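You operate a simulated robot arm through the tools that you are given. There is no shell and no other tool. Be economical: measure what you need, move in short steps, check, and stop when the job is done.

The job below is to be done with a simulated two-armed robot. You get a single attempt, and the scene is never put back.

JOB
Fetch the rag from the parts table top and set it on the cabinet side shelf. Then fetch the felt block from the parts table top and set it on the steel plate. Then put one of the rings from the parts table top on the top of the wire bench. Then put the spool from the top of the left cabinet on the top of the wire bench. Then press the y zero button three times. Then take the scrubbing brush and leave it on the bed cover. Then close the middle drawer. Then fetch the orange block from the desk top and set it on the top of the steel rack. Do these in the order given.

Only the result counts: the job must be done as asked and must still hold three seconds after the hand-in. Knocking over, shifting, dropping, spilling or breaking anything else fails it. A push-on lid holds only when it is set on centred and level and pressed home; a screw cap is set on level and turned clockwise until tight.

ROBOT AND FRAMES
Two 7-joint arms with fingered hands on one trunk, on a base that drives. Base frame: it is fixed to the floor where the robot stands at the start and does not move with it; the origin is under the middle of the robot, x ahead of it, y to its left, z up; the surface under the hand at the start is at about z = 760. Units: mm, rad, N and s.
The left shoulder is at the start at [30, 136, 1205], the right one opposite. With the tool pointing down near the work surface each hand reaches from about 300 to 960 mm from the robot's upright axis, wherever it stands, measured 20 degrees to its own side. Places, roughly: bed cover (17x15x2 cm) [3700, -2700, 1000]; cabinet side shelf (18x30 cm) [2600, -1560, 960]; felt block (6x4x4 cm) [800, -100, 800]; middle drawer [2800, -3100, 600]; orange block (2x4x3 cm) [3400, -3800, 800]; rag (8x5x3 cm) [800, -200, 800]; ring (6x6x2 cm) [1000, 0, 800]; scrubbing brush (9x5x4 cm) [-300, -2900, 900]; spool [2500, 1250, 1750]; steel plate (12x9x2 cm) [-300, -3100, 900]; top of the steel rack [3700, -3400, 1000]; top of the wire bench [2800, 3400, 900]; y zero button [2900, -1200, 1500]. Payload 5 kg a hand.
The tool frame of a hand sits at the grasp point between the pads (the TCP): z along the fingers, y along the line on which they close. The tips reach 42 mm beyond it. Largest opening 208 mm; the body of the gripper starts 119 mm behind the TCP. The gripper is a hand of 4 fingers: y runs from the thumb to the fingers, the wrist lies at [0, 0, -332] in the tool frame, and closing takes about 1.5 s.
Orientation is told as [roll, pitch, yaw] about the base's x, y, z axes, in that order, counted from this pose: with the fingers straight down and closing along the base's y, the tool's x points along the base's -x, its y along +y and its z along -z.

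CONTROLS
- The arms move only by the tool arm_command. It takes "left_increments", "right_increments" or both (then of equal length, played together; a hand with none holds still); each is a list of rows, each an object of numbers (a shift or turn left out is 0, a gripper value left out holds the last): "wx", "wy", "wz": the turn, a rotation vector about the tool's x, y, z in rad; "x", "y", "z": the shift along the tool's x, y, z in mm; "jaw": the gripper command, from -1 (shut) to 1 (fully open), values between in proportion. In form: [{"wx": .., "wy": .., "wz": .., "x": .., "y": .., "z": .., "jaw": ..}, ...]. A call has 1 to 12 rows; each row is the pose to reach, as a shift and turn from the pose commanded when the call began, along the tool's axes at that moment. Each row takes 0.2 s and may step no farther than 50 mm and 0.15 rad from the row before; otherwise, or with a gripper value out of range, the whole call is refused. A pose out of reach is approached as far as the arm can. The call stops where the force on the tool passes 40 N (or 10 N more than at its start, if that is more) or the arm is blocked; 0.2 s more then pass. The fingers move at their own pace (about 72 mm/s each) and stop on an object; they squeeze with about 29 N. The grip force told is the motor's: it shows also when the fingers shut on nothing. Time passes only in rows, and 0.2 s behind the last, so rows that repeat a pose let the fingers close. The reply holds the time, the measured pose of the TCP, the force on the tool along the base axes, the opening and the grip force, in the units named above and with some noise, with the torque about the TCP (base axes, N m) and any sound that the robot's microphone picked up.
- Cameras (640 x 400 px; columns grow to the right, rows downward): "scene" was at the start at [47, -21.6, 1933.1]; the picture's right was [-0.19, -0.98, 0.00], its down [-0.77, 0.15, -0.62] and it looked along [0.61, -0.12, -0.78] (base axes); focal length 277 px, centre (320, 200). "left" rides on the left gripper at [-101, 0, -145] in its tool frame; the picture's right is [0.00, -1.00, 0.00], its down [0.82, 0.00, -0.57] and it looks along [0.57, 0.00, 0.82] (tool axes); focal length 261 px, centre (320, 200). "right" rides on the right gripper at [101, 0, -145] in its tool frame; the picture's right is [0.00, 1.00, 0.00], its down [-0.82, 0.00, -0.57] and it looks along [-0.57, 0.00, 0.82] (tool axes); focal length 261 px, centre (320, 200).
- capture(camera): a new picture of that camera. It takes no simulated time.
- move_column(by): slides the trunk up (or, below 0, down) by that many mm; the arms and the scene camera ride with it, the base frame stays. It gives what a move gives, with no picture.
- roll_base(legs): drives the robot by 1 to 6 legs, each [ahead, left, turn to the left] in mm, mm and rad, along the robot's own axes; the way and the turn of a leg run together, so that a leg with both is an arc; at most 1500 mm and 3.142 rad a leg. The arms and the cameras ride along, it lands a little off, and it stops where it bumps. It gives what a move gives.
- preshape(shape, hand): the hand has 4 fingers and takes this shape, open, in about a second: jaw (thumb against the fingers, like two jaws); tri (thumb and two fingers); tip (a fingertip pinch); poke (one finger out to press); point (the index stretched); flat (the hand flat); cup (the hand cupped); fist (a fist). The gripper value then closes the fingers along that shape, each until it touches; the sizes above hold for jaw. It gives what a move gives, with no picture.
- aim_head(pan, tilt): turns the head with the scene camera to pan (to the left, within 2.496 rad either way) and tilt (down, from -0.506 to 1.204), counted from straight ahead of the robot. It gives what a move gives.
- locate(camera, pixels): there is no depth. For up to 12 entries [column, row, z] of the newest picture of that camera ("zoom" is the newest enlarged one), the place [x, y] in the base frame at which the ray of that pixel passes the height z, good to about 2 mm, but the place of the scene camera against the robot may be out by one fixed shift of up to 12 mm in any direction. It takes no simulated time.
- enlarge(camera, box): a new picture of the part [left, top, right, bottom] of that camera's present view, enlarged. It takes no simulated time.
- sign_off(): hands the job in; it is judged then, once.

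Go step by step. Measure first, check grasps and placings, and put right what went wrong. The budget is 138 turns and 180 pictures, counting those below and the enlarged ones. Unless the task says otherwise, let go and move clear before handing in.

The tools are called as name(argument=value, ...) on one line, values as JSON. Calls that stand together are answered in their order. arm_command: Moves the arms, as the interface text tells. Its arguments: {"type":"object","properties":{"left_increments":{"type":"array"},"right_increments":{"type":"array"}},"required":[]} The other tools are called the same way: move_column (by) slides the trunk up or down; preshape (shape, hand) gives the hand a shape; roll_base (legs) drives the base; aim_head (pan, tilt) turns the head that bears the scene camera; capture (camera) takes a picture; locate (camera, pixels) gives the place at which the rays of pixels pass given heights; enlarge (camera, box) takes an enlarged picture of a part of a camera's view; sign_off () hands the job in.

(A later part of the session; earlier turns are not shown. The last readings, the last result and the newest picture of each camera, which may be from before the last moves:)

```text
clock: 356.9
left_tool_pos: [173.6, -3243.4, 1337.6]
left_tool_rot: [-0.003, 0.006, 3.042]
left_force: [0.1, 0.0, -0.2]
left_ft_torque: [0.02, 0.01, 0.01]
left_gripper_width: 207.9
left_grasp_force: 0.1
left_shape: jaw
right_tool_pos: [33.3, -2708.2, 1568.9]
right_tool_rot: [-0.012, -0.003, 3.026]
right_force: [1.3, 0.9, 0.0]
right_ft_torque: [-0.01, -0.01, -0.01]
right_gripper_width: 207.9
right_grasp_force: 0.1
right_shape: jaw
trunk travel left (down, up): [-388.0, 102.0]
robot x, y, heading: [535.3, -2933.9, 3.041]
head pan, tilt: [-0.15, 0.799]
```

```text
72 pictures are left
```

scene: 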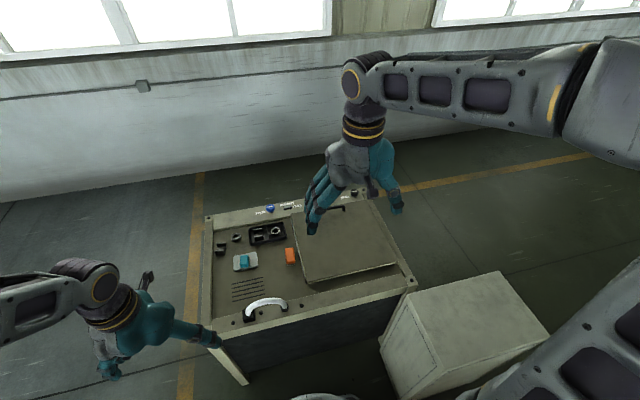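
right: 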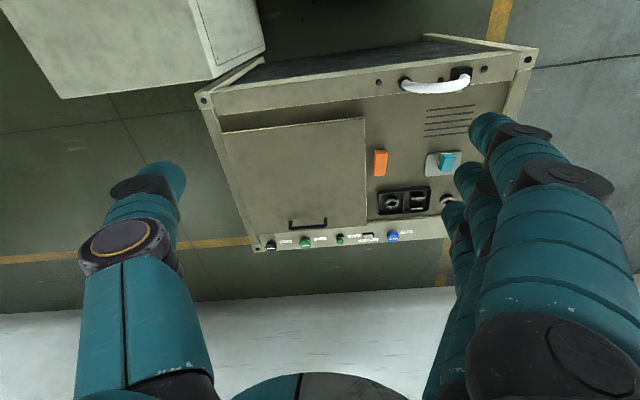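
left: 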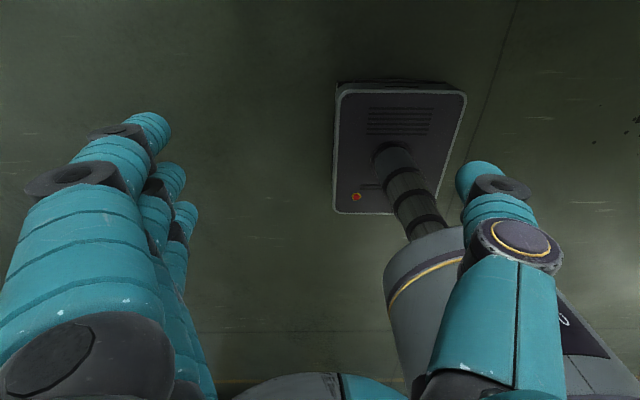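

The brush lies at px (380,163), about 28 mm from the lid edge, so I'll grip it along x with the hand rotated 90°. I'll correct the heading and start bringing the hand round.

roll_base(legs=[[0, 0, 0.098], [0, 110, 0]])

arm_command(right_increments=[{"wz": 0.14, "x": -20, "z": 35}, {"wz": 0.28, "x": -45, "z": 70}, {"wz": 0.42, "x": -70, "z": 105}, {"wz": 0.56, "x": -95, "z": 140}, {"wz": 0.7, "x": -120, "z": 175}, {"wz": 0.84, "x": -145, "z": 210}, {"wz": 0.98, "x": -170, "z": 245}, {"wz": 1.12, "x": -195, "z": 280}, {"wz": 1.26, "x": -220, "z": 315}, {"wz": 1.4, "x": -245, "z": 350}, {"wz": 1.54, "x": -265, "z": 385, "jaw": 0.3}, {"wz": 1.57, "x": -275, "z": 420}])

capture(camera="right")

```text
clock: 358.6
left_tool_pos: [206.7, -3389.8, 1339.2]
left_tool_rot: [-0.004, 0.006, -3.139]
left_force: [1.5, -0.4, 0.3]
left_ft_torque: [0.07, 0.01, 0.0]
left_gripper_width: 207.7
left_grasp_force: 0.1
left_shape: jaw
right_tool_pos: [13.1, -2874.6, 1567.8]
right_tool_rot: [-0.015, -0.005, 3.126]
right_force: [0.2, -0.8, 0.3]
right_ft_torque: [0.09, 0.03, 0.05]
right_gripper_width: 207.9
right_grasp_force: 0.0
right_shape: jaw
trunk travel left (down, up): [-388.0, 102.0]
robot x, y, heading: [534.5, -3046.1, 3.14]
head pan, tilt: [-0.15, 0.799]
```

```text
clock: 361.2
left_tool_pos: [205.3, -3389.0, 1337.6]
left_tool_rot: [-0.001, 0.007, -3.139]
left_force: [0.0, 0.3, 0.3]
left_ft_torque: [-0.02, -0.09, 0.01]
left_gripper_width: 207.8
left_grasp_force: 0.0
left_shape: jaw
right_tool_pos: [-263.1, -2860.0, 1148.0]
right_tool_rot: [0.0, -0.011, 1.553]
right_force: [-2.0, 0.2, 0.8]
right_ft_torque: [-0.09, -0.16, 0.0]
right_gripper_width: 135.7
right_grasp_force: 0.1
right_shape: jaw
trunk travel left (down, up): [-388.0, 102.0]
robot x, y, heading: [533.1, -3043.2, 3.142]
head pan, tilt: [-0.15, 0.799]
```

```text
71 pictures are left
```

right: 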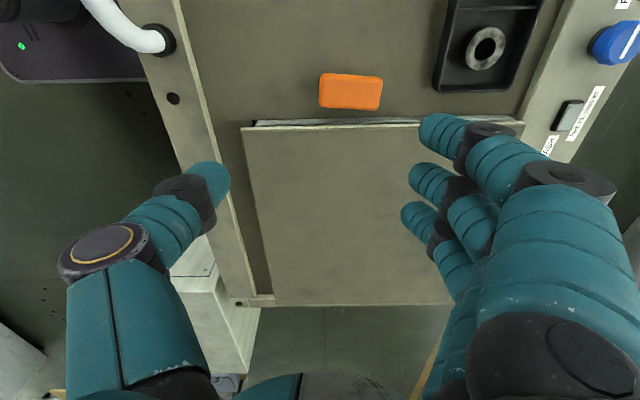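

locate(camera="right", pixels=[[320, 74, 918], [382, 78, 918], [380, 110, 918], [319, 106, 918], [252, 122, 895], [420, 118, 895], [434, 85, 900], [175, 45, 960]])

```text
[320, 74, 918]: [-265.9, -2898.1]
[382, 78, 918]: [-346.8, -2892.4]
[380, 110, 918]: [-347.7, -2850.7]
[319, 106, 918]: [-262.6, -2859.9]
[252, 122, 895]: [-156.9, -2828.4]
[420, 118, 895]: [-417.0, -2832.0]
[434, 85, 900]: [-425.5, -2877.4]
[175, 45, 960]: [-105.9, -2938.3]
```

The brush is centred at (-305,-2875). I'll move over it and come down to 965.

arm_command(right_increments=[{"x": 12, "y": 21, "z": 20, "jaw": 0.25}, {"x": 23, "y": 42, "z": 50}, {"x": 23, "y": 42, "z": 95}, {"x": 23, "y": 42, "z": 140}, {"x": 23, "y": 42, "z": 175}, {"x": 23, "y": 42, "z": 183}])

capture(camera="right")

```text
clock: 362.6
left_tool_pos: [206.8, -3389.1, 1338.5]
left_tool_rot: [-0.003, 0.004, -3.139]
left_force: [0.2, 0.3, -0.4]
left_ft_torque: [-0.03, -0.04, 0.0]
left_gripper_width: 207.8
left_grasp_force: 0.0
left_shape: jaw
right_tool_pos: [-305.1, -2880.8, 967.1]
right_tool_rot: [0.003, -0.013, 1.556]
right_force: [0.4, 0.7, -0.1]
right_ft_torque: [0.03, 0.05, 0.01]
right_gripper_width: 130.5
right_grasp_force: 0.1
right_shape: jaw
trunk travel left (down, up): [-388.0, 102.0]
robot x, y, heading: [532.8, -3042.8, 3.143]
head pan, tilt: [-0.15, 0.799]
```

```text
70 pictures are left
```

right: 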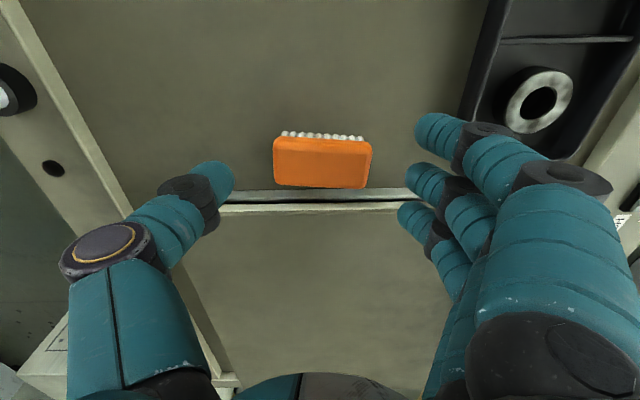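

The third finger would skim the lid edge, so I'll shift 8 mm further from it, descend to 934, close and lift.

arm_command(right_increments=[{"x": 8}, {"x": 8, "z": 12}, {"x": 8, "z": 24}, {"x": 8, "z": 33}, {"x": 8, "z": 33, "jaw": -1}, {"x": 8, "z": 33}, {"x": 8, "z": 33}, {"x": 8, "z": 33}, {"x": 8, "z": 33}, {"x": 8, "z": 15}, {"x": 8, "z": -25}, {"x": 8, "z": -70}])

capture(camera="right")

```text
clock: 365.2
left_tool_pos: [208.3, -3388.4, 1339.0]
left_tool_rot: [-0.004, 0.006, -3.137]
left_force: [1.2, 0.1, -0.3]
left_ft_torque: [-0.01, 0.13, 0.02]
left_gripper_width: 208.1
left_grasp_force: 0.1
left_shape: jaw
right_tool_pos: [-307.5, -2891.0, 1038.2]
right_tool_rot: [0.001, -0.013, 1.558]
right_force: [1.8, -0.4, -2.4]
right_ft_torque: [0.01, 0.24, -0.02]
right_gripper_width: 52.4
right_grasp_force: 28.8
right_shape: jaw
trunk travel left (down, up): [-388.0, 102.0]
robot x, y, heading: [533.9, -3045.0, 3.137]
head pan, tilt: [-0.15, 0.799]
```

```text
69 pictures are left
```

right: 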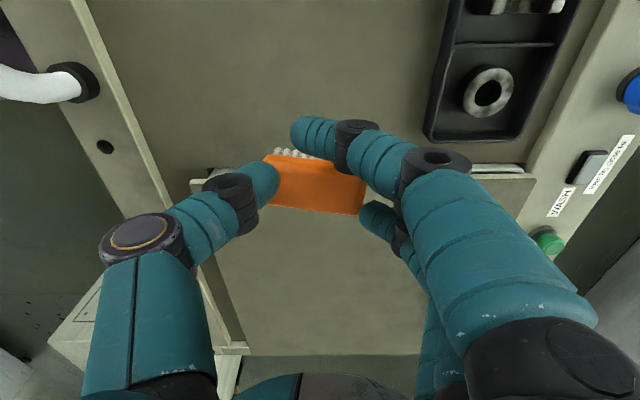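

The brush is held. I'll lift, retract, back out, turn toward +x and survey the desk area.

arm_command(right_increments=[{"z": -50}, {"z": -100}, {"y": -40, "z": -140}, {"y": -80, "z": -160}, {"y": -120, "z": -180}, {"y": -160, "z": -200}, {"y": -200, "z": -200}, {"y": -240, "z": -200}, {"y": -280, "z": -200}])

roll_base(legs=[[-1000, 0, 0], [0, 0, -3.135]])

aim_head(pan=0, tilt=0.35)

capture(camera="scene")

enlarge(camera="scene", box=[220, 150, 460, 300])

```text
refused: row 3 steps farther than a row can; nothing moved
```

```text
clock: 377.5
left_tool_pos: [1809.7, -2670.8, 1339.3]
left_tool_rot: [-0.002, 0.006, 0.071]
left_force: [-0.8, -0.1, 0.9]
left_ft_torque: [-0.03, 0.01, 0.0]
left_gripper_width: 207.9
left_grasp_force: 0.1
left_shape: jaw
right_tool_pos: [2355.6, -3133.6, 1036.3]
right_tool_rot: [0.003, -0.012, -1.518]
right_force: [0.3, 0.2, -0.4]
right_ft_torque: [0.06, 0.02, -0.03]
right_gripper_width: 51.3
right_grasp_force: 29.0
right_shape: jaw
trunk travel left (down, up): [-388.0, 102.0]
robot x, y, heading: [1504.4, -3032.4, 0.066]
head pan, tilt: [-0.15, 0.799]
```

```text
clock: 378.4
left_tool_pos: [1809.8, -2671.2, 1338.0]
left_tool_rot: [-0.004, 0.007, 0.072]
left_force: [-0.2, 0.0, 0.3]
left_ft_torque: [-0.02, -0.05, 0.0]
left_gripper_width: 207.9
left_grasp_force: 0.1
left_shape: jaw
right_tool_pos: [2358.1, -3133.3, 1037.5]
right_tool_rot: [0.003, -0.013, -1.517]
right_force: [0.5, -0.3, -1.0]
right_ft_torque: [0.01, -0.02, 0.0]
right_gripper_width: 51.7
right_grasp_force: 29.0
right_shape: jaw
trunk travel left (down, up): [-388.0, 102.0]
robot x, y, heading: [1506.4, -3032.6, 0.066]
head pan, tilt: [0.0, 0.351]
```

```text
68 pictures are left
```

scene: 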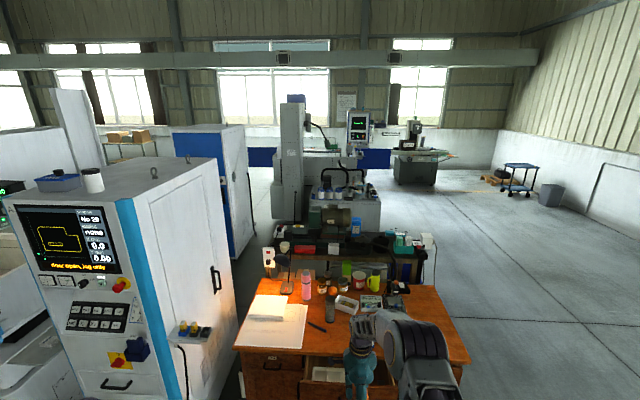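

```text
2.67 times, centred on (340, 225) of scene
```

zoom: 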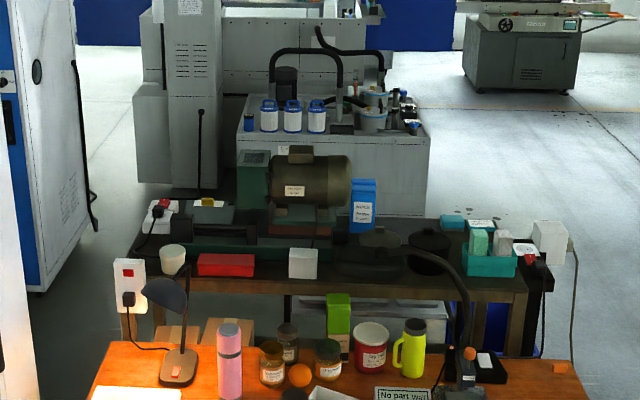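

The rack stands behind the desk. I'll locate the key desk and rack edges to plan access.

locate(camera="scene", pixels=[[234, 347, 780], [266, 275, 780], [470, 362, 780], [430, 285, 780], [268, 255, 960], [418, 262, 960], [290, 218, 960], [205, 392, 0], [425, 232, 960], [246, 225, 0]])

enlarge(camera="scene", box=[250, 190, 370, 265])

enlarge(camera="scene", box=[340, 200, 460, 275])

```text
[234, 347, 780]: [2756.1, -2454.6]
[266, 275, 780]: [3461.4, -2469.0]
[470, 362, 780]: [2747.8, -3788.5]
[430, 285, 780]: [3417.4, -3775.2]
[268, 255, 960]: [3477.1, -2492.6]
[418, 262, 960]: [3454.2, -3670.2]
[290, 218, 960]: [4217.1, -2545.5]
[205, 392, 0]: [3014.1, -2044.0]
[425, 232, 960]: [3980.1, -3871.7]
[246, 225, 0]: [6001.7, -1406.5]
```

```text
5.33 times, centred on (310, 228) of scene
```

zoom: 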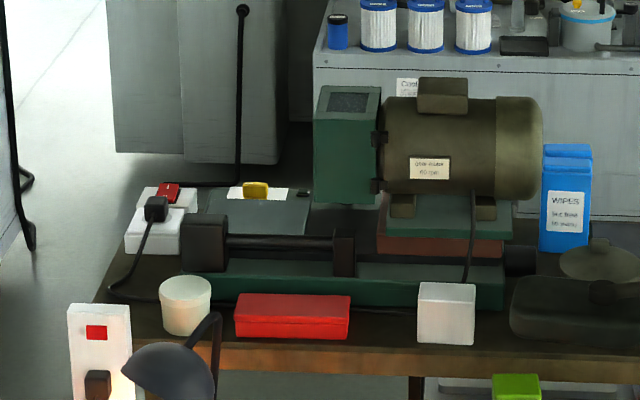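

```text
5.33 times, centred on (400, 238) of scene
```

zoom: 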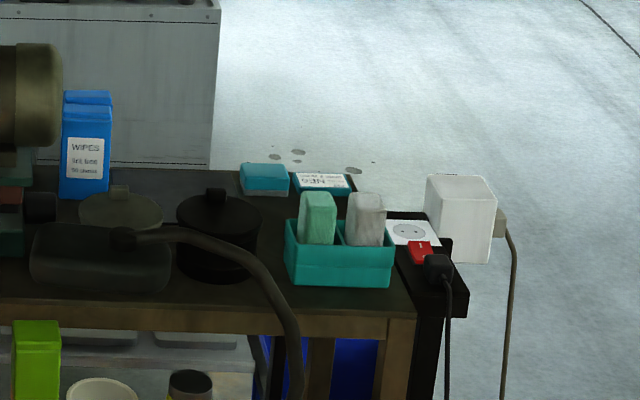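

locate(camera="scene", pixels=[[272, 218, 0], [300, 220, 0], [379, 232, 0], [245, 235, 0], [232, 262, 0], [296.9, 230.8, 1000], [288, 234.5, 1000], [305, 229, 1000], [298, 236, 1000], [294, 224, 1000], [435, 270, 0]])

aim_head(pan=-0.35, tilt=0.35)

capture(camera="scene")

```text
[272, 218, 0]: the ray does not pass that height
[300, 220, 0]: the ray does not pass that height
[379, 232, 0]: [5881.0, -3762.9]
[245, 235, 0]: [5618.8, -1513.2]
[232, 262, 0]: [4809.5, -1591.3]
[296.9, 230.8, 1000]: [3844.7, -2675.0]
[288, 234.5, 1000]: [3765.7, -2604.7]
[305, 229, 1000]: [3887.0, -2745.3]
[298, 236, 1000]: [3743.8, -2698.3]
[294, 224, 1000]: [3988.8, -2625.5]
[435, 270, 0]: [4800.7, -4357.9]
```

```text
clock: 379.2
left_tool_pos: [1810.0, -2671.1, 1338.9]
left_tool_rot: [-0.003, 0.006, 0.073]
left_force: [0.6, 0.5, -0.9]
left_ft_torque: [-0.01, -0.01, -0.03]
left_gripper_width: 208.2
left_grasp_force: 0.0
left_shape: jaw
right_tool_pos: [2356.1, -3133.0, 1037.2]
right_tool_rot: [0.003, -0.011, -1.518]
right_force: [0.5, -0.6, -0.9]
right_ft_torque: [0.01, -0.01, 0.01]
right_gripper_width: 51.4
right_grasp_force: 28.9
right_shape: jaw
trunk travel left (down, up): [-388.0, 102.0]
robot x, y, heading: [1505.8, -3036.2, 0.068]
head pan, tilt: [-0.351, 0.351]
```

```text
64 pictures are left
```

scene: 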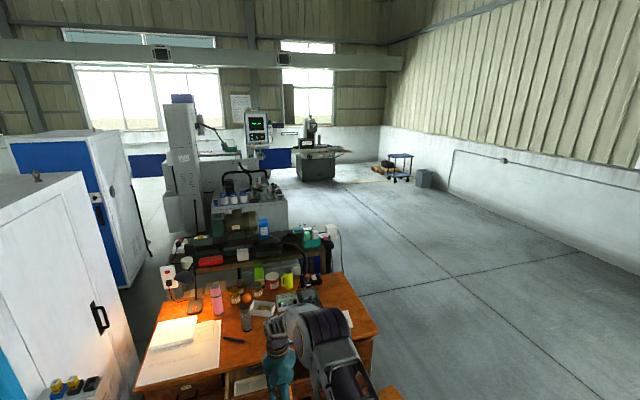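

There is open floor behind the rack, so I'll reach the bed cover from its +x side. I'll retract the hand and drive around the desk's right end along y≈-4500.

arm_command(right_increments=[{"z": -45}, {"z": -90}, {"y": -35, "z": -120}, {"y": -70, "z": -150}, {"y": -110, "z": -170}, {"y": -150, "z": -180}, {"y": -190, "z": -180}, {"y": -230, "z": -180}, {"y": -270, "z": -180}])

roll_base(legs=[[0, 0, -0.068], [0, -1450, 0], [1500, 0, 0], [1500, 0, 0]])

aim_head(pan=1.0, tilt=0.5)

capture(camera="scene")

```text
clock: 381.2
left_tool_pos: [1806.2, -2671.6, 1339.9]
left_tool_rot: [-0.002, 0.004, 0.071]
left_force: [-1.4, -0.1, -0.2]
left_ft_torque: [0.05, -0.15, -0.01]
left_gripper_width: 208.0
left_grasp_force: 0.1
left_shape: jaw
right_tool_pos: [2082.9, -3144.2, 1217.4]
right_tool_rot: [0.005, -0.013, -1.517]
right_force: [-0.6, -0.4, 0.0]
right_ft_torque: [0.0, -0.13, 0.01]
right_gripper_width: 51.6
right_grasp_force: 28.9
right_shape: jaw
trunk travel left (down, up): [-388.0, 102.0]
robot x, y, heading: [1505.7, -3036.1, 0.067]
head pan, tilt: [-0.351, 0.351]
```

```text
clock: 402.8
left_tool_pos: [4843.7, -3977.9, 1338.9]
left_tool_rot: [-0.004, 0.006, 0.036]
left_force: [0.3, 0.6, 0.6]
left_ft_torque: [-0.02, -0.01, -0.01]
left_gripper_width: 207.9
left_grasp_force: 0.0
left_shape: jaw
right_tool_pos: [5103.5, -4459.7, 1215.9]
right_tool_rot: [0.001, -0.011, -1.552]
right_force: [0.7, -0.6, -0.2]
right_ft_torque: [0.03, -0.01, 0.02]
right_gripper_width: 51.3
right_grasp_force: 29.3
right_shape: jaw
trunk travel left (down, up): [-388.0, 102.0]
robot x, y, heading: [4527.2, -4332.5, 0.034]
head pan, tilt: [-0.351, 0.351]
```

```text
clock: 404.3
left_tool_pos: [4843.1, -3979.3, 1339.7]
left_tool_rot: [-0.005, 0.006, 0.037]
left_force: [0.6, -0.2, -0.1]
left_ft_torque: [0.01, 0.02, 0.03]
left_gripper_width: 208.1
left_grasp_force: 0.0
left_shape: jaw
right_tool_pos: [5103.4, -4459.9, 1217.1]
right_tool_rot: [0.004, -0.013, -1.552]
right_force: [1.0, 0.1, -0.7]
right_ft_torque: [-0.01, 0.0, 0.02]
right_gripper_width: 51.4
right_grasp_force: 29.0
right_shape: jaw
trunk travel left (down, up): [-388.0, 102.0]
robot x, y, heading: [4528.3, -4332.5, 0.032]
head pan, tilt: [1.0, 0.499]
```

```text
63 pictures are left
```

scene: 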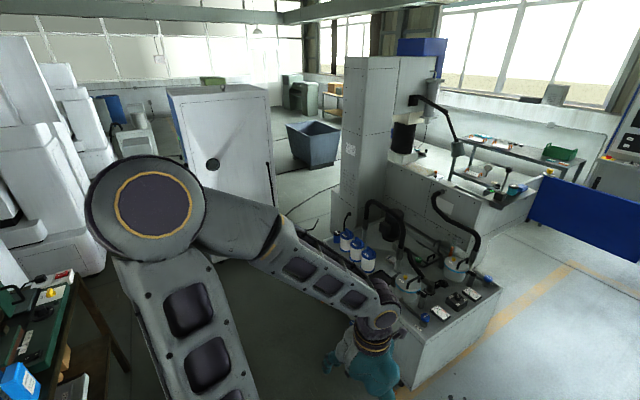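

locate(camera="scene", pixels=[[402, 388, 0], [385, 325, 700], [310, 240, 700], [78, 272, 980], [130, 370, 0], [45, 380, 980], [330, 270, 0]])

aim_head(pan=1.6, tilt=0.6)

capture(camera="scene")

```text
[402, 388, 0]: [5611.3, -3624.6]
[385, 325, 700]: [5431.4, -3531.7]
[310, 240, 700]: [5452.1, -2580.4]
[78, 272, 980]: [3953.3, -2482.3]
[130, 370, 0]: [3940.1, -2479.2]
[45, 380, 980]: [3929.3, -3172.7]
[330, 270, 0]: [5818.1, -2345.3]
```

```text
clock: 405.3
left_tool_pos: [4843.5, -3979.1, 1339.7]
left_tool_rot: [-0.003, 0.003, 0.037]
left_force: [0.6, 0.1, -0.2]
left_ft_torque: [0.02, 0.0, -0.01]
left_gripper_width: 207.6
left_grasp_force: 0.0
left_shape: jaw
right_tool_pos: [5103.3, -4460.9, 1216.7]
right_tool_rot: [0.003, -0.011, -1.55]
right_force: [-0.8, -0.4, -1.3]
right_ft_torque: [0.0, -0.01, -0.03]
right_gripper_width: 51.3
right_grasp_force: 28.8
right_shape: jaw
trunk travel left (down, up): [-388.0, 102.0]
robot x, y, heading: [4523.9, -4332.8, 0.032]
head pan, tilt: [1.6, 0.6]
```

```text
62 pictures are left
```

scene: 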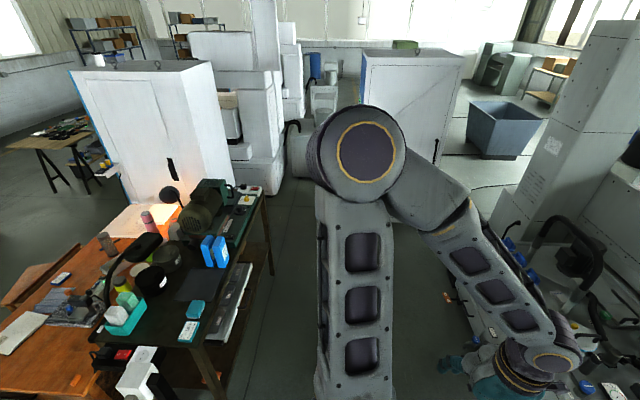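

Rack back edge is x≈3950 and tank front x≈5440, so there is room to stand at x≈4640. I'll turn to face -x and strafe along to the bed cover.

roll_base(legs=[[0, 0, 3.108], [-120, 0, 0], [0, -1450, 0]])

aim_head(pan=-0.1, tilt=0.7)

capture(camera="scene")

capture(camera="right")

```text
clock: 408.7
left_tool_pos: [4391.8, -3877.6, 1338.8]
left_tool_rot: [-0.005, 0.006, 1.051]
left_force: [-1.2, 0.1, -0.1]
left_ft_torque: [0.0, -0.17, 0.0]
left_gripper_width: 207.8
left_grasp_force: 0.1
left_shape: jaw
right_tool_pos: [4939.5, -3911.7, 1217.1]
right_tool_rot: [0.002, -0.014, -0.54]
right_force: [-1.8, 0.3, 0.2]
right_ft_torque: [-0.04, -0.15, 0.02]
right_gripper_width: 50.7
right_grasp_force: 28.6
right_shape: jaw
trunk travel left (down, up): [-388.0, 102.0]
robot x, y, heading: [4529.9, -4329.7, 1.052]
head pan, tilt: [1.6, 0.6]
stopped in leg 1: the robot was blocked; the commanded pose is now the measured one
```

```text
clock: 410.4
left_tool_pos: [4392.3, -3878.6, 1337.2]
left_tool_rot: [0.0, 0.004, 1.051]
left_force: [-0.4, -0.3, -1.4]
left_ft_torque: [-0.01, -0.02, -0.01]
left_gripper_width: 208.0
left_grasp_force: 0.0
left_shape: jaw
right_tool_pos: [4940.4, -3912.2, 1216.1]
right_tool_rot: [0.001, -0.013, -0.539]
right_force: [-0.2, 0.3, 0.0]
right_ft_torque: [-0.01, 0.0, 0.02]
right_gripper_width: 51.0
right_grasp_force: 28.7
right_shape: jaw
trunk travel left (down, up): [-388.0, 102.0]
robot x, y, heading: [4526.7, -4333.9, 1.051]
head pan, tilt: [-0.099, 0.7]
```

```text
61 pictures are left
```

scene: 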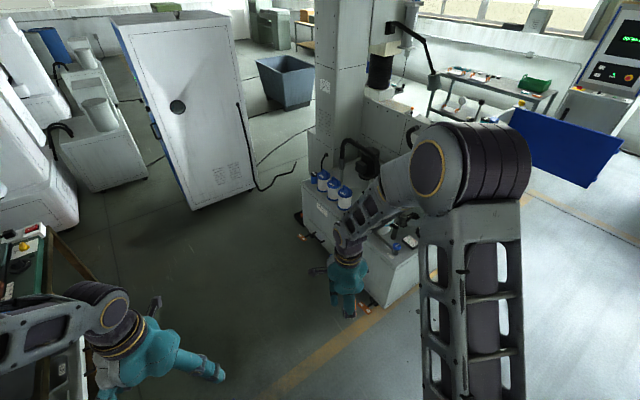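

```text
60 pictures are left
```

right: 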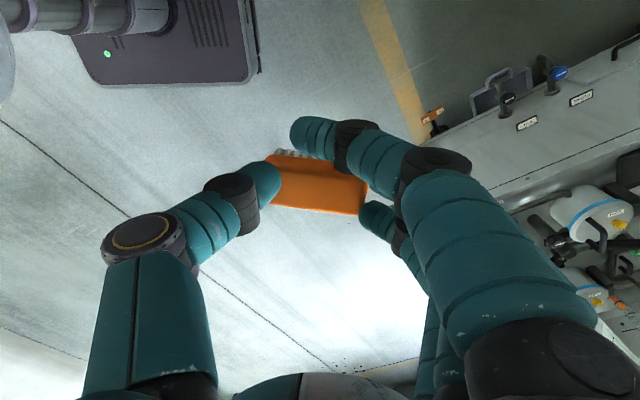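

The turn was blocked at heading 1.05. I'll look to the left to see what touched.

aim_head(pan=1.3, tilt=0.9)

capture(camera="scene")

```text
clock: 411.9
left_tool_pos: [4394.6, -3877.9, 1337.9]
left_tool_rot: [-0.001, 0.005, 1.05]
left_force: [0.2, -0.1, 0.1]
left_ft_torque: [-0.01, -0.02, -0.01]
left_gripper_width: 208.0
left_grasp_force: 0.0
left_shape: jaw
right_tool_pos: [4940.8, -3912.9, 1217.4]
right_tool_rot: [0.002, -0.014, -0.539]
right_force: [0.3, -1.0, -0.4]
right_ft_torque: [0.0, 0.03, 0.0]
right_gripper_width: 50.6
right_grasp_force: 29.1
right_shape: jaw
trunk travel left (down, up): [-388.0, 102.0]
robot x, y, heading: [4528.8, -4333.4, 1.05]
head pan, tilt: [1.3, 0.901]
```

```text
59 pictures are left
```

scene: 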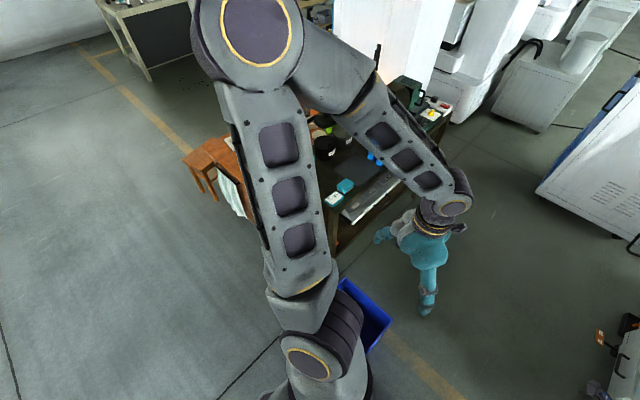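

A blue bin on the floor sits at px (365,315), right beside the base. I'll locate it to plan around it.

locate(camera="scene", pixels=[[345, 280, 300], [392, 322, 300], [370, 352, 300], [372, 350, 0]])

enlarge(camera="scene", box=[300, 230, 460, 380])

```text
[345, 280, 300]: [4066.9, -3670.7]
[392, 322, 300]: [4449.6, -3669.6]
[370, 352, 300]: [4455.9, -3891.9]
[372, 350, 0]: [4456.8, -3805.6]
```

```text
2.67 times, centred on (380, 305) of scene
```

zoom: 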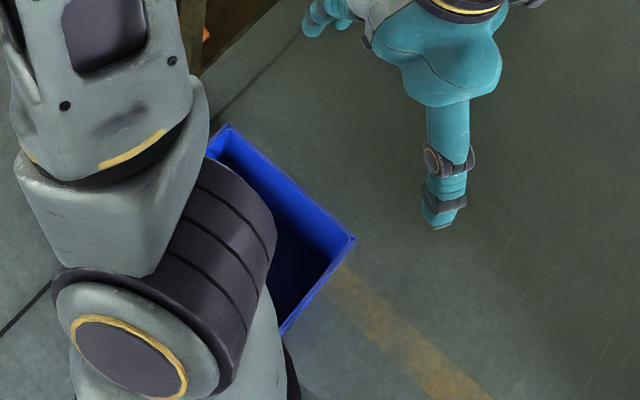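

The bin spans to x≈4455 around y -3670 to -3900. I'll go around at x≈4930, then strafe and approach.

roll_base(legs=[[138, -382, 0], [0, 0, 2.091], [0, -1490, 0], [250, 0, 0]])

aim_head(pan=-0.1, tilt=0.7)

capture(camera="scene")

```text
clock: 427.8
left_tool_pos: [4336.6, -3247.9, 1339.0]
left_tool_rot: [-0.002, 0.004, -3.122]
left_force: [0.1, -0.3, -0.1]
left_ft_torque: [0.01, 0.0, 0.0]
left_gripper_width: 208.0
left_grasp_force: 0.1
left_shape: jaw
right_tool_pos: [4082.5, -2761.9, 1215.3]
right_tool_rot: [0.001, -0.013, 1.573]
right_force: [-1.1, -0.3, 0.0]
right_ft_torque: [0.0, 0.01, -0.01]
right_gripper_width: 37.1
right_grasp_force: 29.1
right_shape: jaw
trunk travel left (down, up): [-388.0, 102.0]
robot x, y, heading: [4654.3, -2897.6, -3.127]
head pan, tilt: [1.3, 0.901]
```

```text
clock: 429.3
left_tool_pos: [4334.6, -3247.5, 1338.6]
left_tool_rot: [-0.001, 0.006, -3.121]
left_force: [0.3, -0.9, -0.2]
left_ft_torque: [0.0, 0.01, 0.0]
left_gripper_width: 207.8
left_grasp_force: 0.1
left_shape: jaw
right_tool_pos: [4083.0, -2761.2, 1216.1]
right_tool_rot: [0.002, -0.015, 1.571]
right_force: [-0.1, -0.8, 0.2]
right_ft_torque: [0.0, -0.01, 0.03]
right_gripper_width: 37.2
right_grasp_force: 29.2
right_shape: jaw
trunk travel left (down, up): [-388.0, 102.0]
robot x, y, heading: [4654.0, -2899.8, -3.122]
head pan, tilt: [-0.099, 0.7]
```

```text
57 pictures are left
```

scene: 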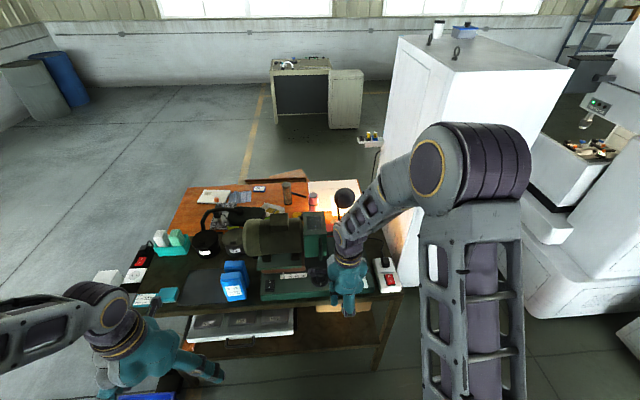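

The grip width went from 51 to 37, so I'll check the brush in the hand.

capture(camera="right")

enlarge(camera="scene", box=[240, 180, 420, 320])

```text
56 pictures are left
```

right: 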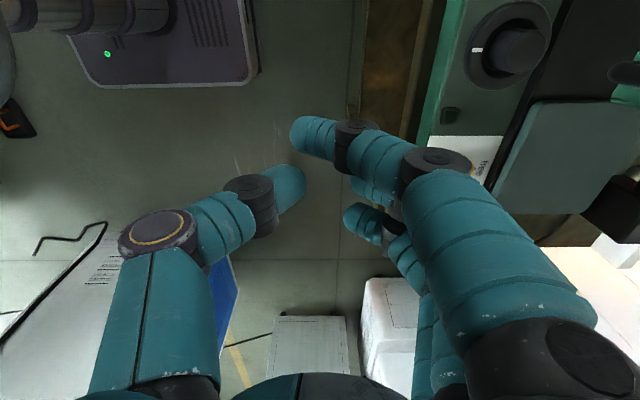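

```text
2.86 times, centred on (330, 250) of scene
```

zoom: 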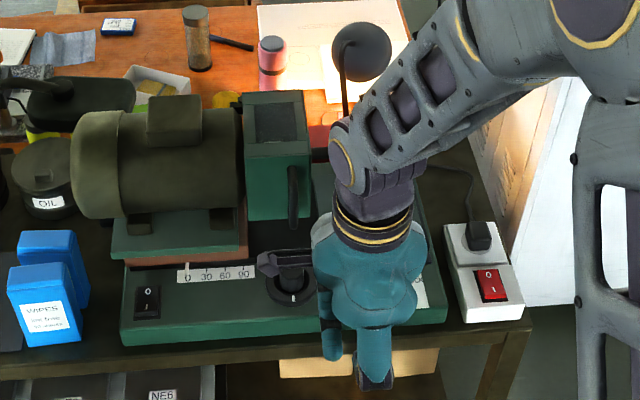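

The hand is empty, so the brush fell during that last drive. I'll search the floor along the path.

aim_head(pan=1.5, tilt=0.8)

capture(camera="scene")

aim_head(pan=2.2, tilt=0.8)

capture(camera="scene")

aim_head(pan=0.7, tilt=0.9)

capture(camera="scene")

```text
clock: 430.9
left_tool_pos: [4335.7, -3247.4, 1339.3]
left_tool_rot: [-0.002, 0.005, -3.12]
left_force: [0.4, 0.2, -0.4]
left_ft_torque: [0.0, -0.02, 0.01]
left_gripper_width: 208.1
left_grasp_force: 0.1
left_shape: jaw
right_tool_pos: [4083.1, -2760.7, 1216.0]
right_tool_rot: [0.002, -0.014, 1.572]
right_force: [0.9, 0.5, -0.4]
right_ft_torque: [-0.02, -0.03, 0.01]
right_gripper_width: 37.2
right_grasp_force: 28.6
right_shape: jaw
trunk travel left (down, up): [-388.0, 102.0]
robot x, y, heading: [4655.6, -2900.9, -3.119]
head pan, tilt: [1.499, 0.799]
```

```text
54 pictures are left
```

scene: 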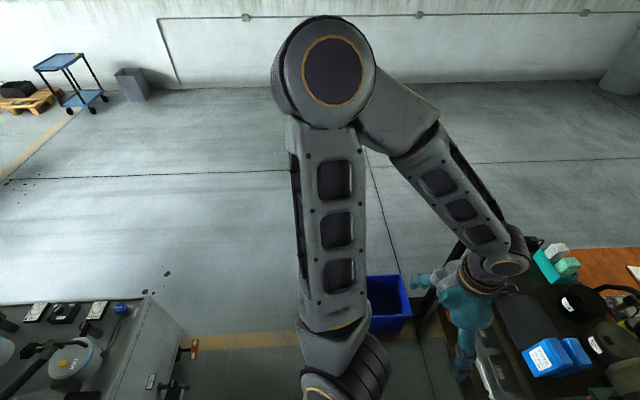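

```text
clock: 432.0
left_tool_pos: [4334.9, -3247.2, 1338.9]
left_tool_rot: [-0.003, 0.005, -3.12]
left_force: [-0.9, 1.0, 0.2]
left_ft_torque: [0.0, 0.01, -0.02]
left_gripper_width: 208.0
left_grasp_force: 0.0
left_shape: jaw
right_tool_pos: [4082.0, -2761.1, 1216.2]
right_tool_rot: [0.002, -0.015, 1.573]
right_force: [0.5, 0.1, -0.3]
right_ft_torque: [-0.01, 0.0, 0.02]
right_gripper_width: 37.1
right_grasp_force: 29.1
right_shape: jaw
trunk travel left (down, up): [-388.0, 102.0]
robot x, y, heading: [4656.5, -2898.8, -3.125]
head pan, tilt: [2.201, 0.799]
```

```text
53 pictures are left
```

scene: 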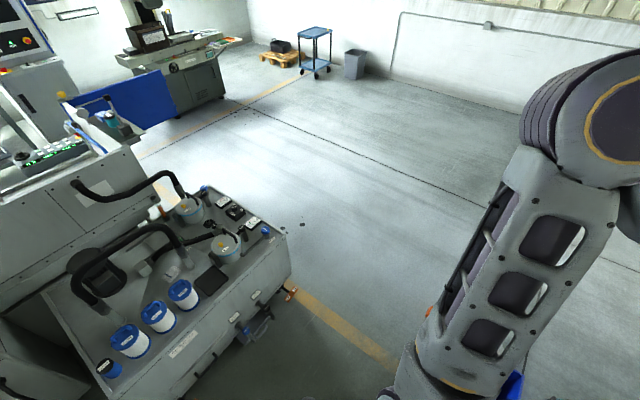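

```text
clock: 433.6
left_tool_pos: [4335.0, -3247.1, 1339.4]
left_tool_rot: [-0.003, 0.006, -3.121]
left_force: [-0.8, 0.3, 0.0]
left_ft_torque: [-0.02, -0.01, 0.01]
left_gripper_width: 208.0
left_grasp_force: 0.1
left_shape: jaw
right_tool_pos: [4081.7, -2761.5, 1216.3]
right_tool_rot: [0.002, -0.014, 1.573]
right_force: [-0.4, 0.2, -0.7]
right_ft_torque: [-0.01, 0.02, 0.0]
right_gripper_width: 37.1
right_grasp_force: 29.6
right_shape: jaw
trunk travel left (down, up): [-388.0, 102.0]
robot x, y, heading: [4653.4, -2898.1, -3.122]
head pan, tilt: [0.7, 0.901]
```

```text
52 pictures are left
```

scene: 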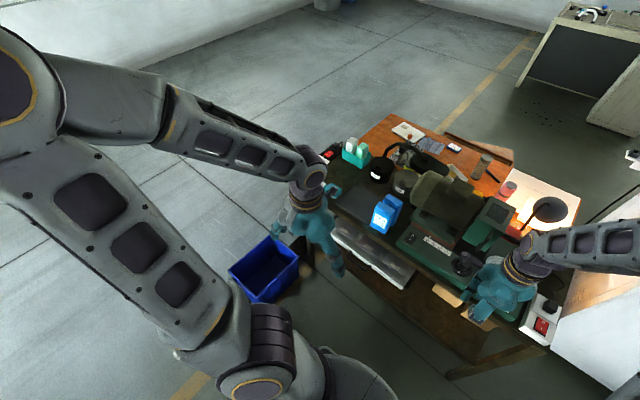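

In the second picture there's a small orange spot at px (428,312) beside the arm that may be the brush. I'll look again from other pans.

aim_head(pan=2.0, tilt=0.85)

capture(camera="scene")

enlarge(camera="scene", box=[160, 200, 400, 350])

```text
clock: 435.1
left_tool_pos: [4335.5, -3248.2, 1339.4]
left_tool_rot: [0.0, 0.004, -3.12]
left_force: [-0.8, -0.1, -0.5]
left_ft_torque: [0.0, -0.01, 0.04]
left_gripper_width: 207.8
left_grasp_force: 0.0
left_shape: jaw
right_tool_pos: [4082.6, -2761.2, 1215.9]
right_tool_rot: [0.001, -0.014, 1.573]
right_force: [0.9, -0.1, 0.3]
right_ft_torque: [-0.02, -0.01, 0.02]
right_gripper_width: 37.0
right_grasp_force: 29.1
right_shape: jaw
trunk travel left (down, up): [-388.0, 102.0]
robot x, y, heading: [4657.1, -2900.3, -3.122]
head pan, tilt: [2.0, 0.85]
```

```text
51 pictures are left
```

scene: 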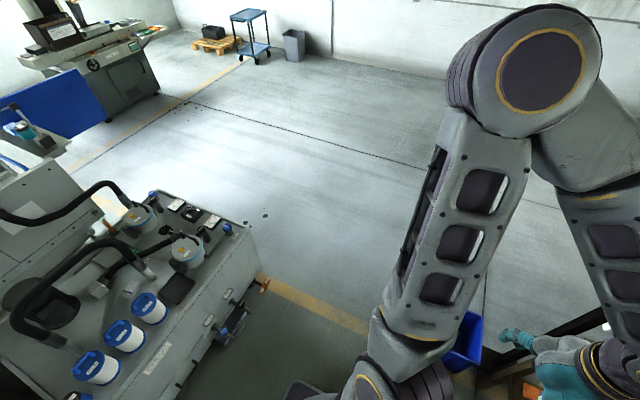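

```text
2.67 times, centred on (280, 275) of scene
```

zoom: 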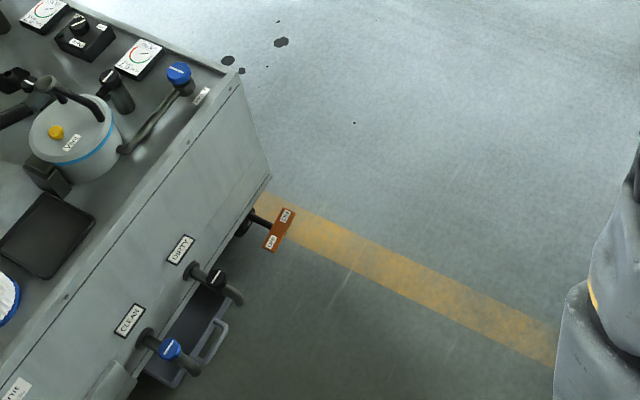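

No brush there. I'll check the blue bin and the floor by the rack more closely.

aim_head(pan=0.85, tilt=0.95)

enlarge(camera="scene", box=[120, 180, 440, 380])

capture(camera="left")

```text
clock: 436.5
left_tool_pos: [4336.3, -3246.4, 1339.1]
left_tool_rot: [-0.002, 0.006, -3.12]
left_force: [1.0, 0.8, 0.0]
left_ft_torque: [-0.02, 0.01, 0.01]
left_gripper_width: 208.2
left_grasp_force: 0.1
left_shape: jaw
right_tool_pos: [4083.3, -2760.6, 1216.2]
right_tool_rot: [0.0, -0.014, 1.572]
right_force: [0.2, 0.1, -0.9]
right_ft_torque: [-0.04, 0.0, 0.01]
right_gripper_width: 37.1
right_grasp_force: 28.6
right_shape: jaw
trunk travel left (down, up): [-388.0, 102.0]
robot x, y, heading: [4654.6, -2899.0, -3.126]
head pan, tilt: [0.85, 0.949]
```

```text
2.00 times, centred on (280, 280) of scene
```

zoom: 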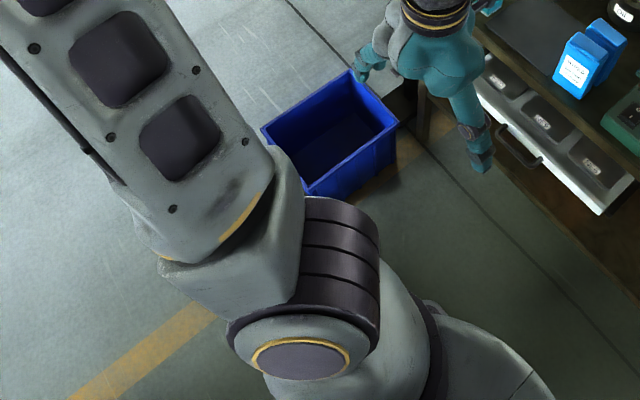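

```text
48 pictures are left
```

left: 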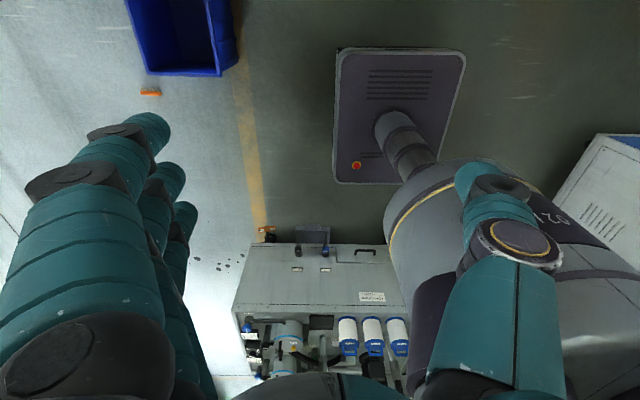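

The left wrist camera shows the brush on the floor at px (150,92), next to the bin. I'll locate it.

locate(camera="left", pixels=[[141, 92, 25], [161, 92, 25], [150, 88, 40], [150, 97, 10], [148, 75, 0], [222, 76, 0]])

enlarge(camera="left", box=[110, 50, 210, 120])

```text
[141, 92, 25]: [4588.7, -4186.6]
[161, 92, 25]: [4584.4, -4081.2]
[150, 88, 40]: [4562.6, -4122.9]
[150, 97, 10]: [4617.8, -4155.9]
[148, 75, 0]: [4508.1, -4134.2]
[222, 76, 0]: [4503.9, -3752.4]
```

```text
5.71 times, centred on (160, 85) of left
```

zoom: 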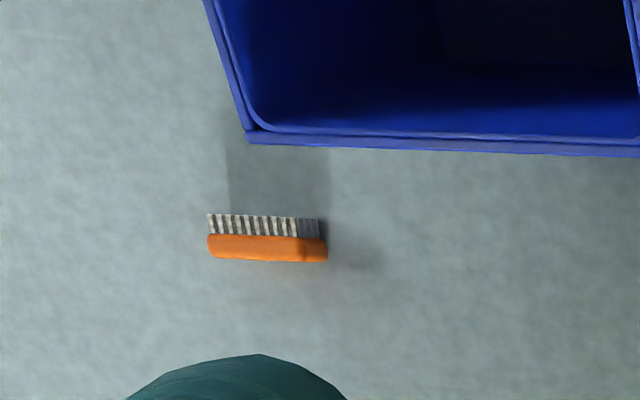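

The brush lies on its side at about (4587,-4134), long axis along y, clear of the bin (rim x≤4453, y≥-3955). I'll approach facing -y from (4880,-3480) with the hand in its natural yaw, closing along x.

arm_command(right_increments=[{"wz": -0.14, "jaw": 0}, {"wz": -0.28}, {"wz": -0.42}, {"wz": -0.56}, {"wz": -0.7}, {"wz": -0.84}, {"wz": -0.98}, {"wz": -1.12}, {"wz": -1.26}, {"wz": -1.4}, {"wz": -1.54}, {"wz": -1.57}])

roll_base(legs=[[-230, 0, 0], [0, 580, 0], [0, 0, 1.555]])

move_column(by=-330)

capture(camera="right")

```text
clock: 439.1
left_tool_pos: [4335.2, -3247.8, 1339.4]
left_tool_rot: [0.0, 0.004, -3.12]
left_force: [0.3, -0.1, -0.3]
left_ft_torque: [-0.04, -0.05, -0.01]
left_gripper_width: 208.2
left_grasp_force: 0.1
left_shape: jaw
right_tool_pos: [4083.2, -2760.0, 1215.9]
right_tool_rot: [-0.014, -0.003, -3.139]
right_force: [-1.0, -1.0, -0.4]
right_ft_torque: [0.0, -0.01, 0.01]
right_gripper_width: 103.4
right_grasp_force: 0.1
right_shape: jaw
trunk travel left (down, up): [-388.0, 102.0]
robot x, y, heading: [4657.3, -2894.7, -3.122]
head pan, tilt: [0.85, 0.949]
```

```text
clock: 447.5
left_tool_pos: [5249.0, -3800.6, 1338.9]
left_tool_rot: [-0.002, 0.006, -1.545]
left_force: [0.2, 0.6, -0.3]
left_ft_torque: [-0.04, 0.03, 0.0]
left_gripper_width: 208.0
left_grasp_force: 0.0
left_shape: jaw
right_tool_pos: [4763.6, -4054.8, 1216.3]
right_tool_rot: [-0.014, -0.002, -1.565]
right_force: [1.0, -0.3, 0.6]
right_ft_torque: [-0.03, 0.03, 0.0]
right_gripper_width: 103.5
right_grasp_force: 0.0
right_shape: jaw
trunk travel left (down, up): [-388.0, 102.0]
robot x, y, heading: [4899.3, -3480.2, -1.556]
head pan, tilt: [0.85, 0.949]
```

```text
clock: 450.8
left_tool_pos: [5250.3, -3799.4, 1008.8]
left_tool_rot: [-0.002, 0.004, -1.548]
left_force: [0.2, 0.7, 0.1]
left_ft_torque: [-0.05, -0.01, -0.03]
left_gripper_width: 208.0
left_grasp_force: 0.1
left_shape: jaw
right_tool_pos: [4763.7, -4054.3, 886.7]
right_tool_rot: [-0.015, -0.001, -1.565]
right_force: [-0.9, 0.6, -0.6]
right_ft_torque: [0.01, -0.03, -0.01]
right_gripper_width: 103.1
right_grasp_force: 0.0
right_shape: jaw
trunk travel left (down, up): [-58.0, 432.0]
robot x, y, heading: [4897.8, -3482.4, -1.551]
head pan, tilt: [0.85, 0.949]
```

```text
46 pictures are left
```

right: 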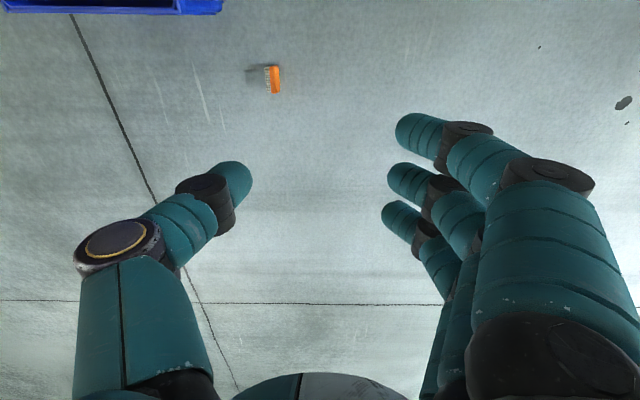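

locate(camera="right", pixels=[[264, 66, 30], [279, 66, 30], [281, 92, 30], [265, 92, 30], [220, 12, 200]])

arm_command(right_increments=[{"x": -10, "y": -35, "z": 30}, {"x": -20, "y": -70, "z": 60}, {"x": -30, "y": -105, "z": 90}, {"x": -35, "y": -130, "z": 125}, {"x": -40, "y": -150, "z": 165}, {"x": -40, "y": -150, "z": 210}, {"x": -40, "y": -150, "z": 255}, {"x": -40, "y": -150, "z": 300}, {"x": -40, "y": -150, "z": 345}, {"x": -40, "y": -150, "z": 390}, {"x": -40, "y": -150, "z": 435}, {"x": -40, "y": -150, "z": 480}])

capture(camera="right")

```text
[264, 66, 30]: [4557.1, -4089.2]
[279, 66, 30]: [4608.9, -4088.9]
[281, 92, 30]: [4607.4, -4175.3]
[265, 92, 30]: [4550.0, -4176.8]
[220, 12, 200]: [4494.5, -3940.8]
```

```text
clock: 453.4
left_tool_pos: [5249.5, -3801.5, 1008.8]
left_tool_rot: [-0.002, 0.006, -1.546]
left_force: [-0.5, -0.8, 0.5]
left_ft_torque: [0.04, 0.0, 0.03]
left_gripper_width: 207.8
left_grasp_force: 0.1
left_shape: jaw
right_tool_pos: [4606.8, -4093.2, 407.3]
right_tool_rot: [-0.014, -0.004, -1.567]
right_force: [-1.4, -2.5, 0.1]
right_ft_torque: [0.22, -0.1, -0.02]
right_gripper_width: 103.2
right_grasp_force: 0.0
right_shape: jaw
trunk travel left (down, up): [-58.0, 432.0]
robot x, y, heading: [4901.3, -3483.2, -1.55]
head pan, tilt: [0.85, 0.949]
```

```text
45 pictures are left
```

right: 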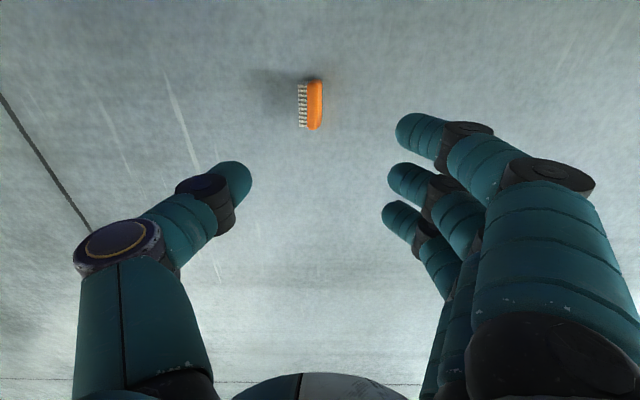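

locate(camera="right", pixels=[[298, 85, 30], [323, 82, 30], [322, 128, 30], [299, 127, 30]])

arm_command(right_increments=[{"x": -15, "y": -10, "z": 45}, {"x": -30, "y": -20, "z": 90}, {"x": -40, "y": -24, "z": 135}, {"x": -40, "y": -24, "z": 180}, {"x": -40, "y": -24, "z": 225}, {"x": -40, "y": -24, "z": 260}])

capture(camera="right")

```text
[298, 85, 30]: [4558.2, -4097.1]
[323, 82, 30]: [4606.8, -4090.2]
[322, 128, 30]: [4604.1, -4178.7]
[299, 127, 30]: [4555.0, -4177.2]
```

```text
clock: 454.8
left_tool_pos: [5249.5, -3800.9, 1008.5]
left_tool_rot: [-0.002, 0.007, -1.545]
left_force: [-0.4, -0.1, 0.1]
left_ft_torque: [0.03, -0.04, 0.0]
left_gripper_width: 208.2
left_grasp_force: 0.1
left_shape: jaw
right_tool_pos: [4577.3, -4133.2, 204.3]
right_tool_rot: [-0.012, -0.005, -1.566]
right_force: [0.7, -0.4, -0.7]
right_ft_torque: [0.01, 0.01, -0.02]
right_gripper_width: 103.5
right_grasp_force: 0.1
right_shape: jaw
right hand out of reach, approached as far as the arm can: row 5, 6
trunk travel left (down, up): [-58.0, 432.0]
robot x, y, heading: [4901.0, -3482.8, -1.55]
head pan, tilt: [0.85, 0.949]
```

```text
44 pictures are left
```

right: 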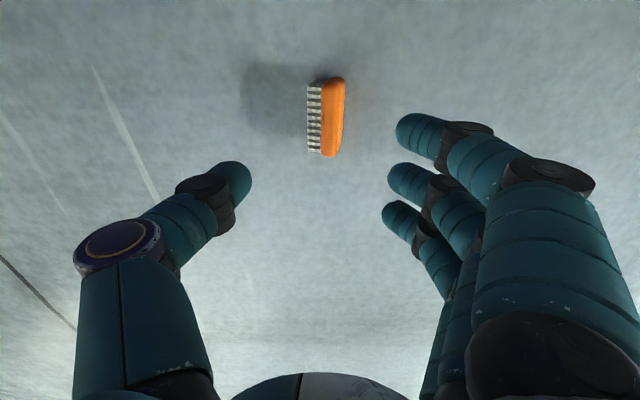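

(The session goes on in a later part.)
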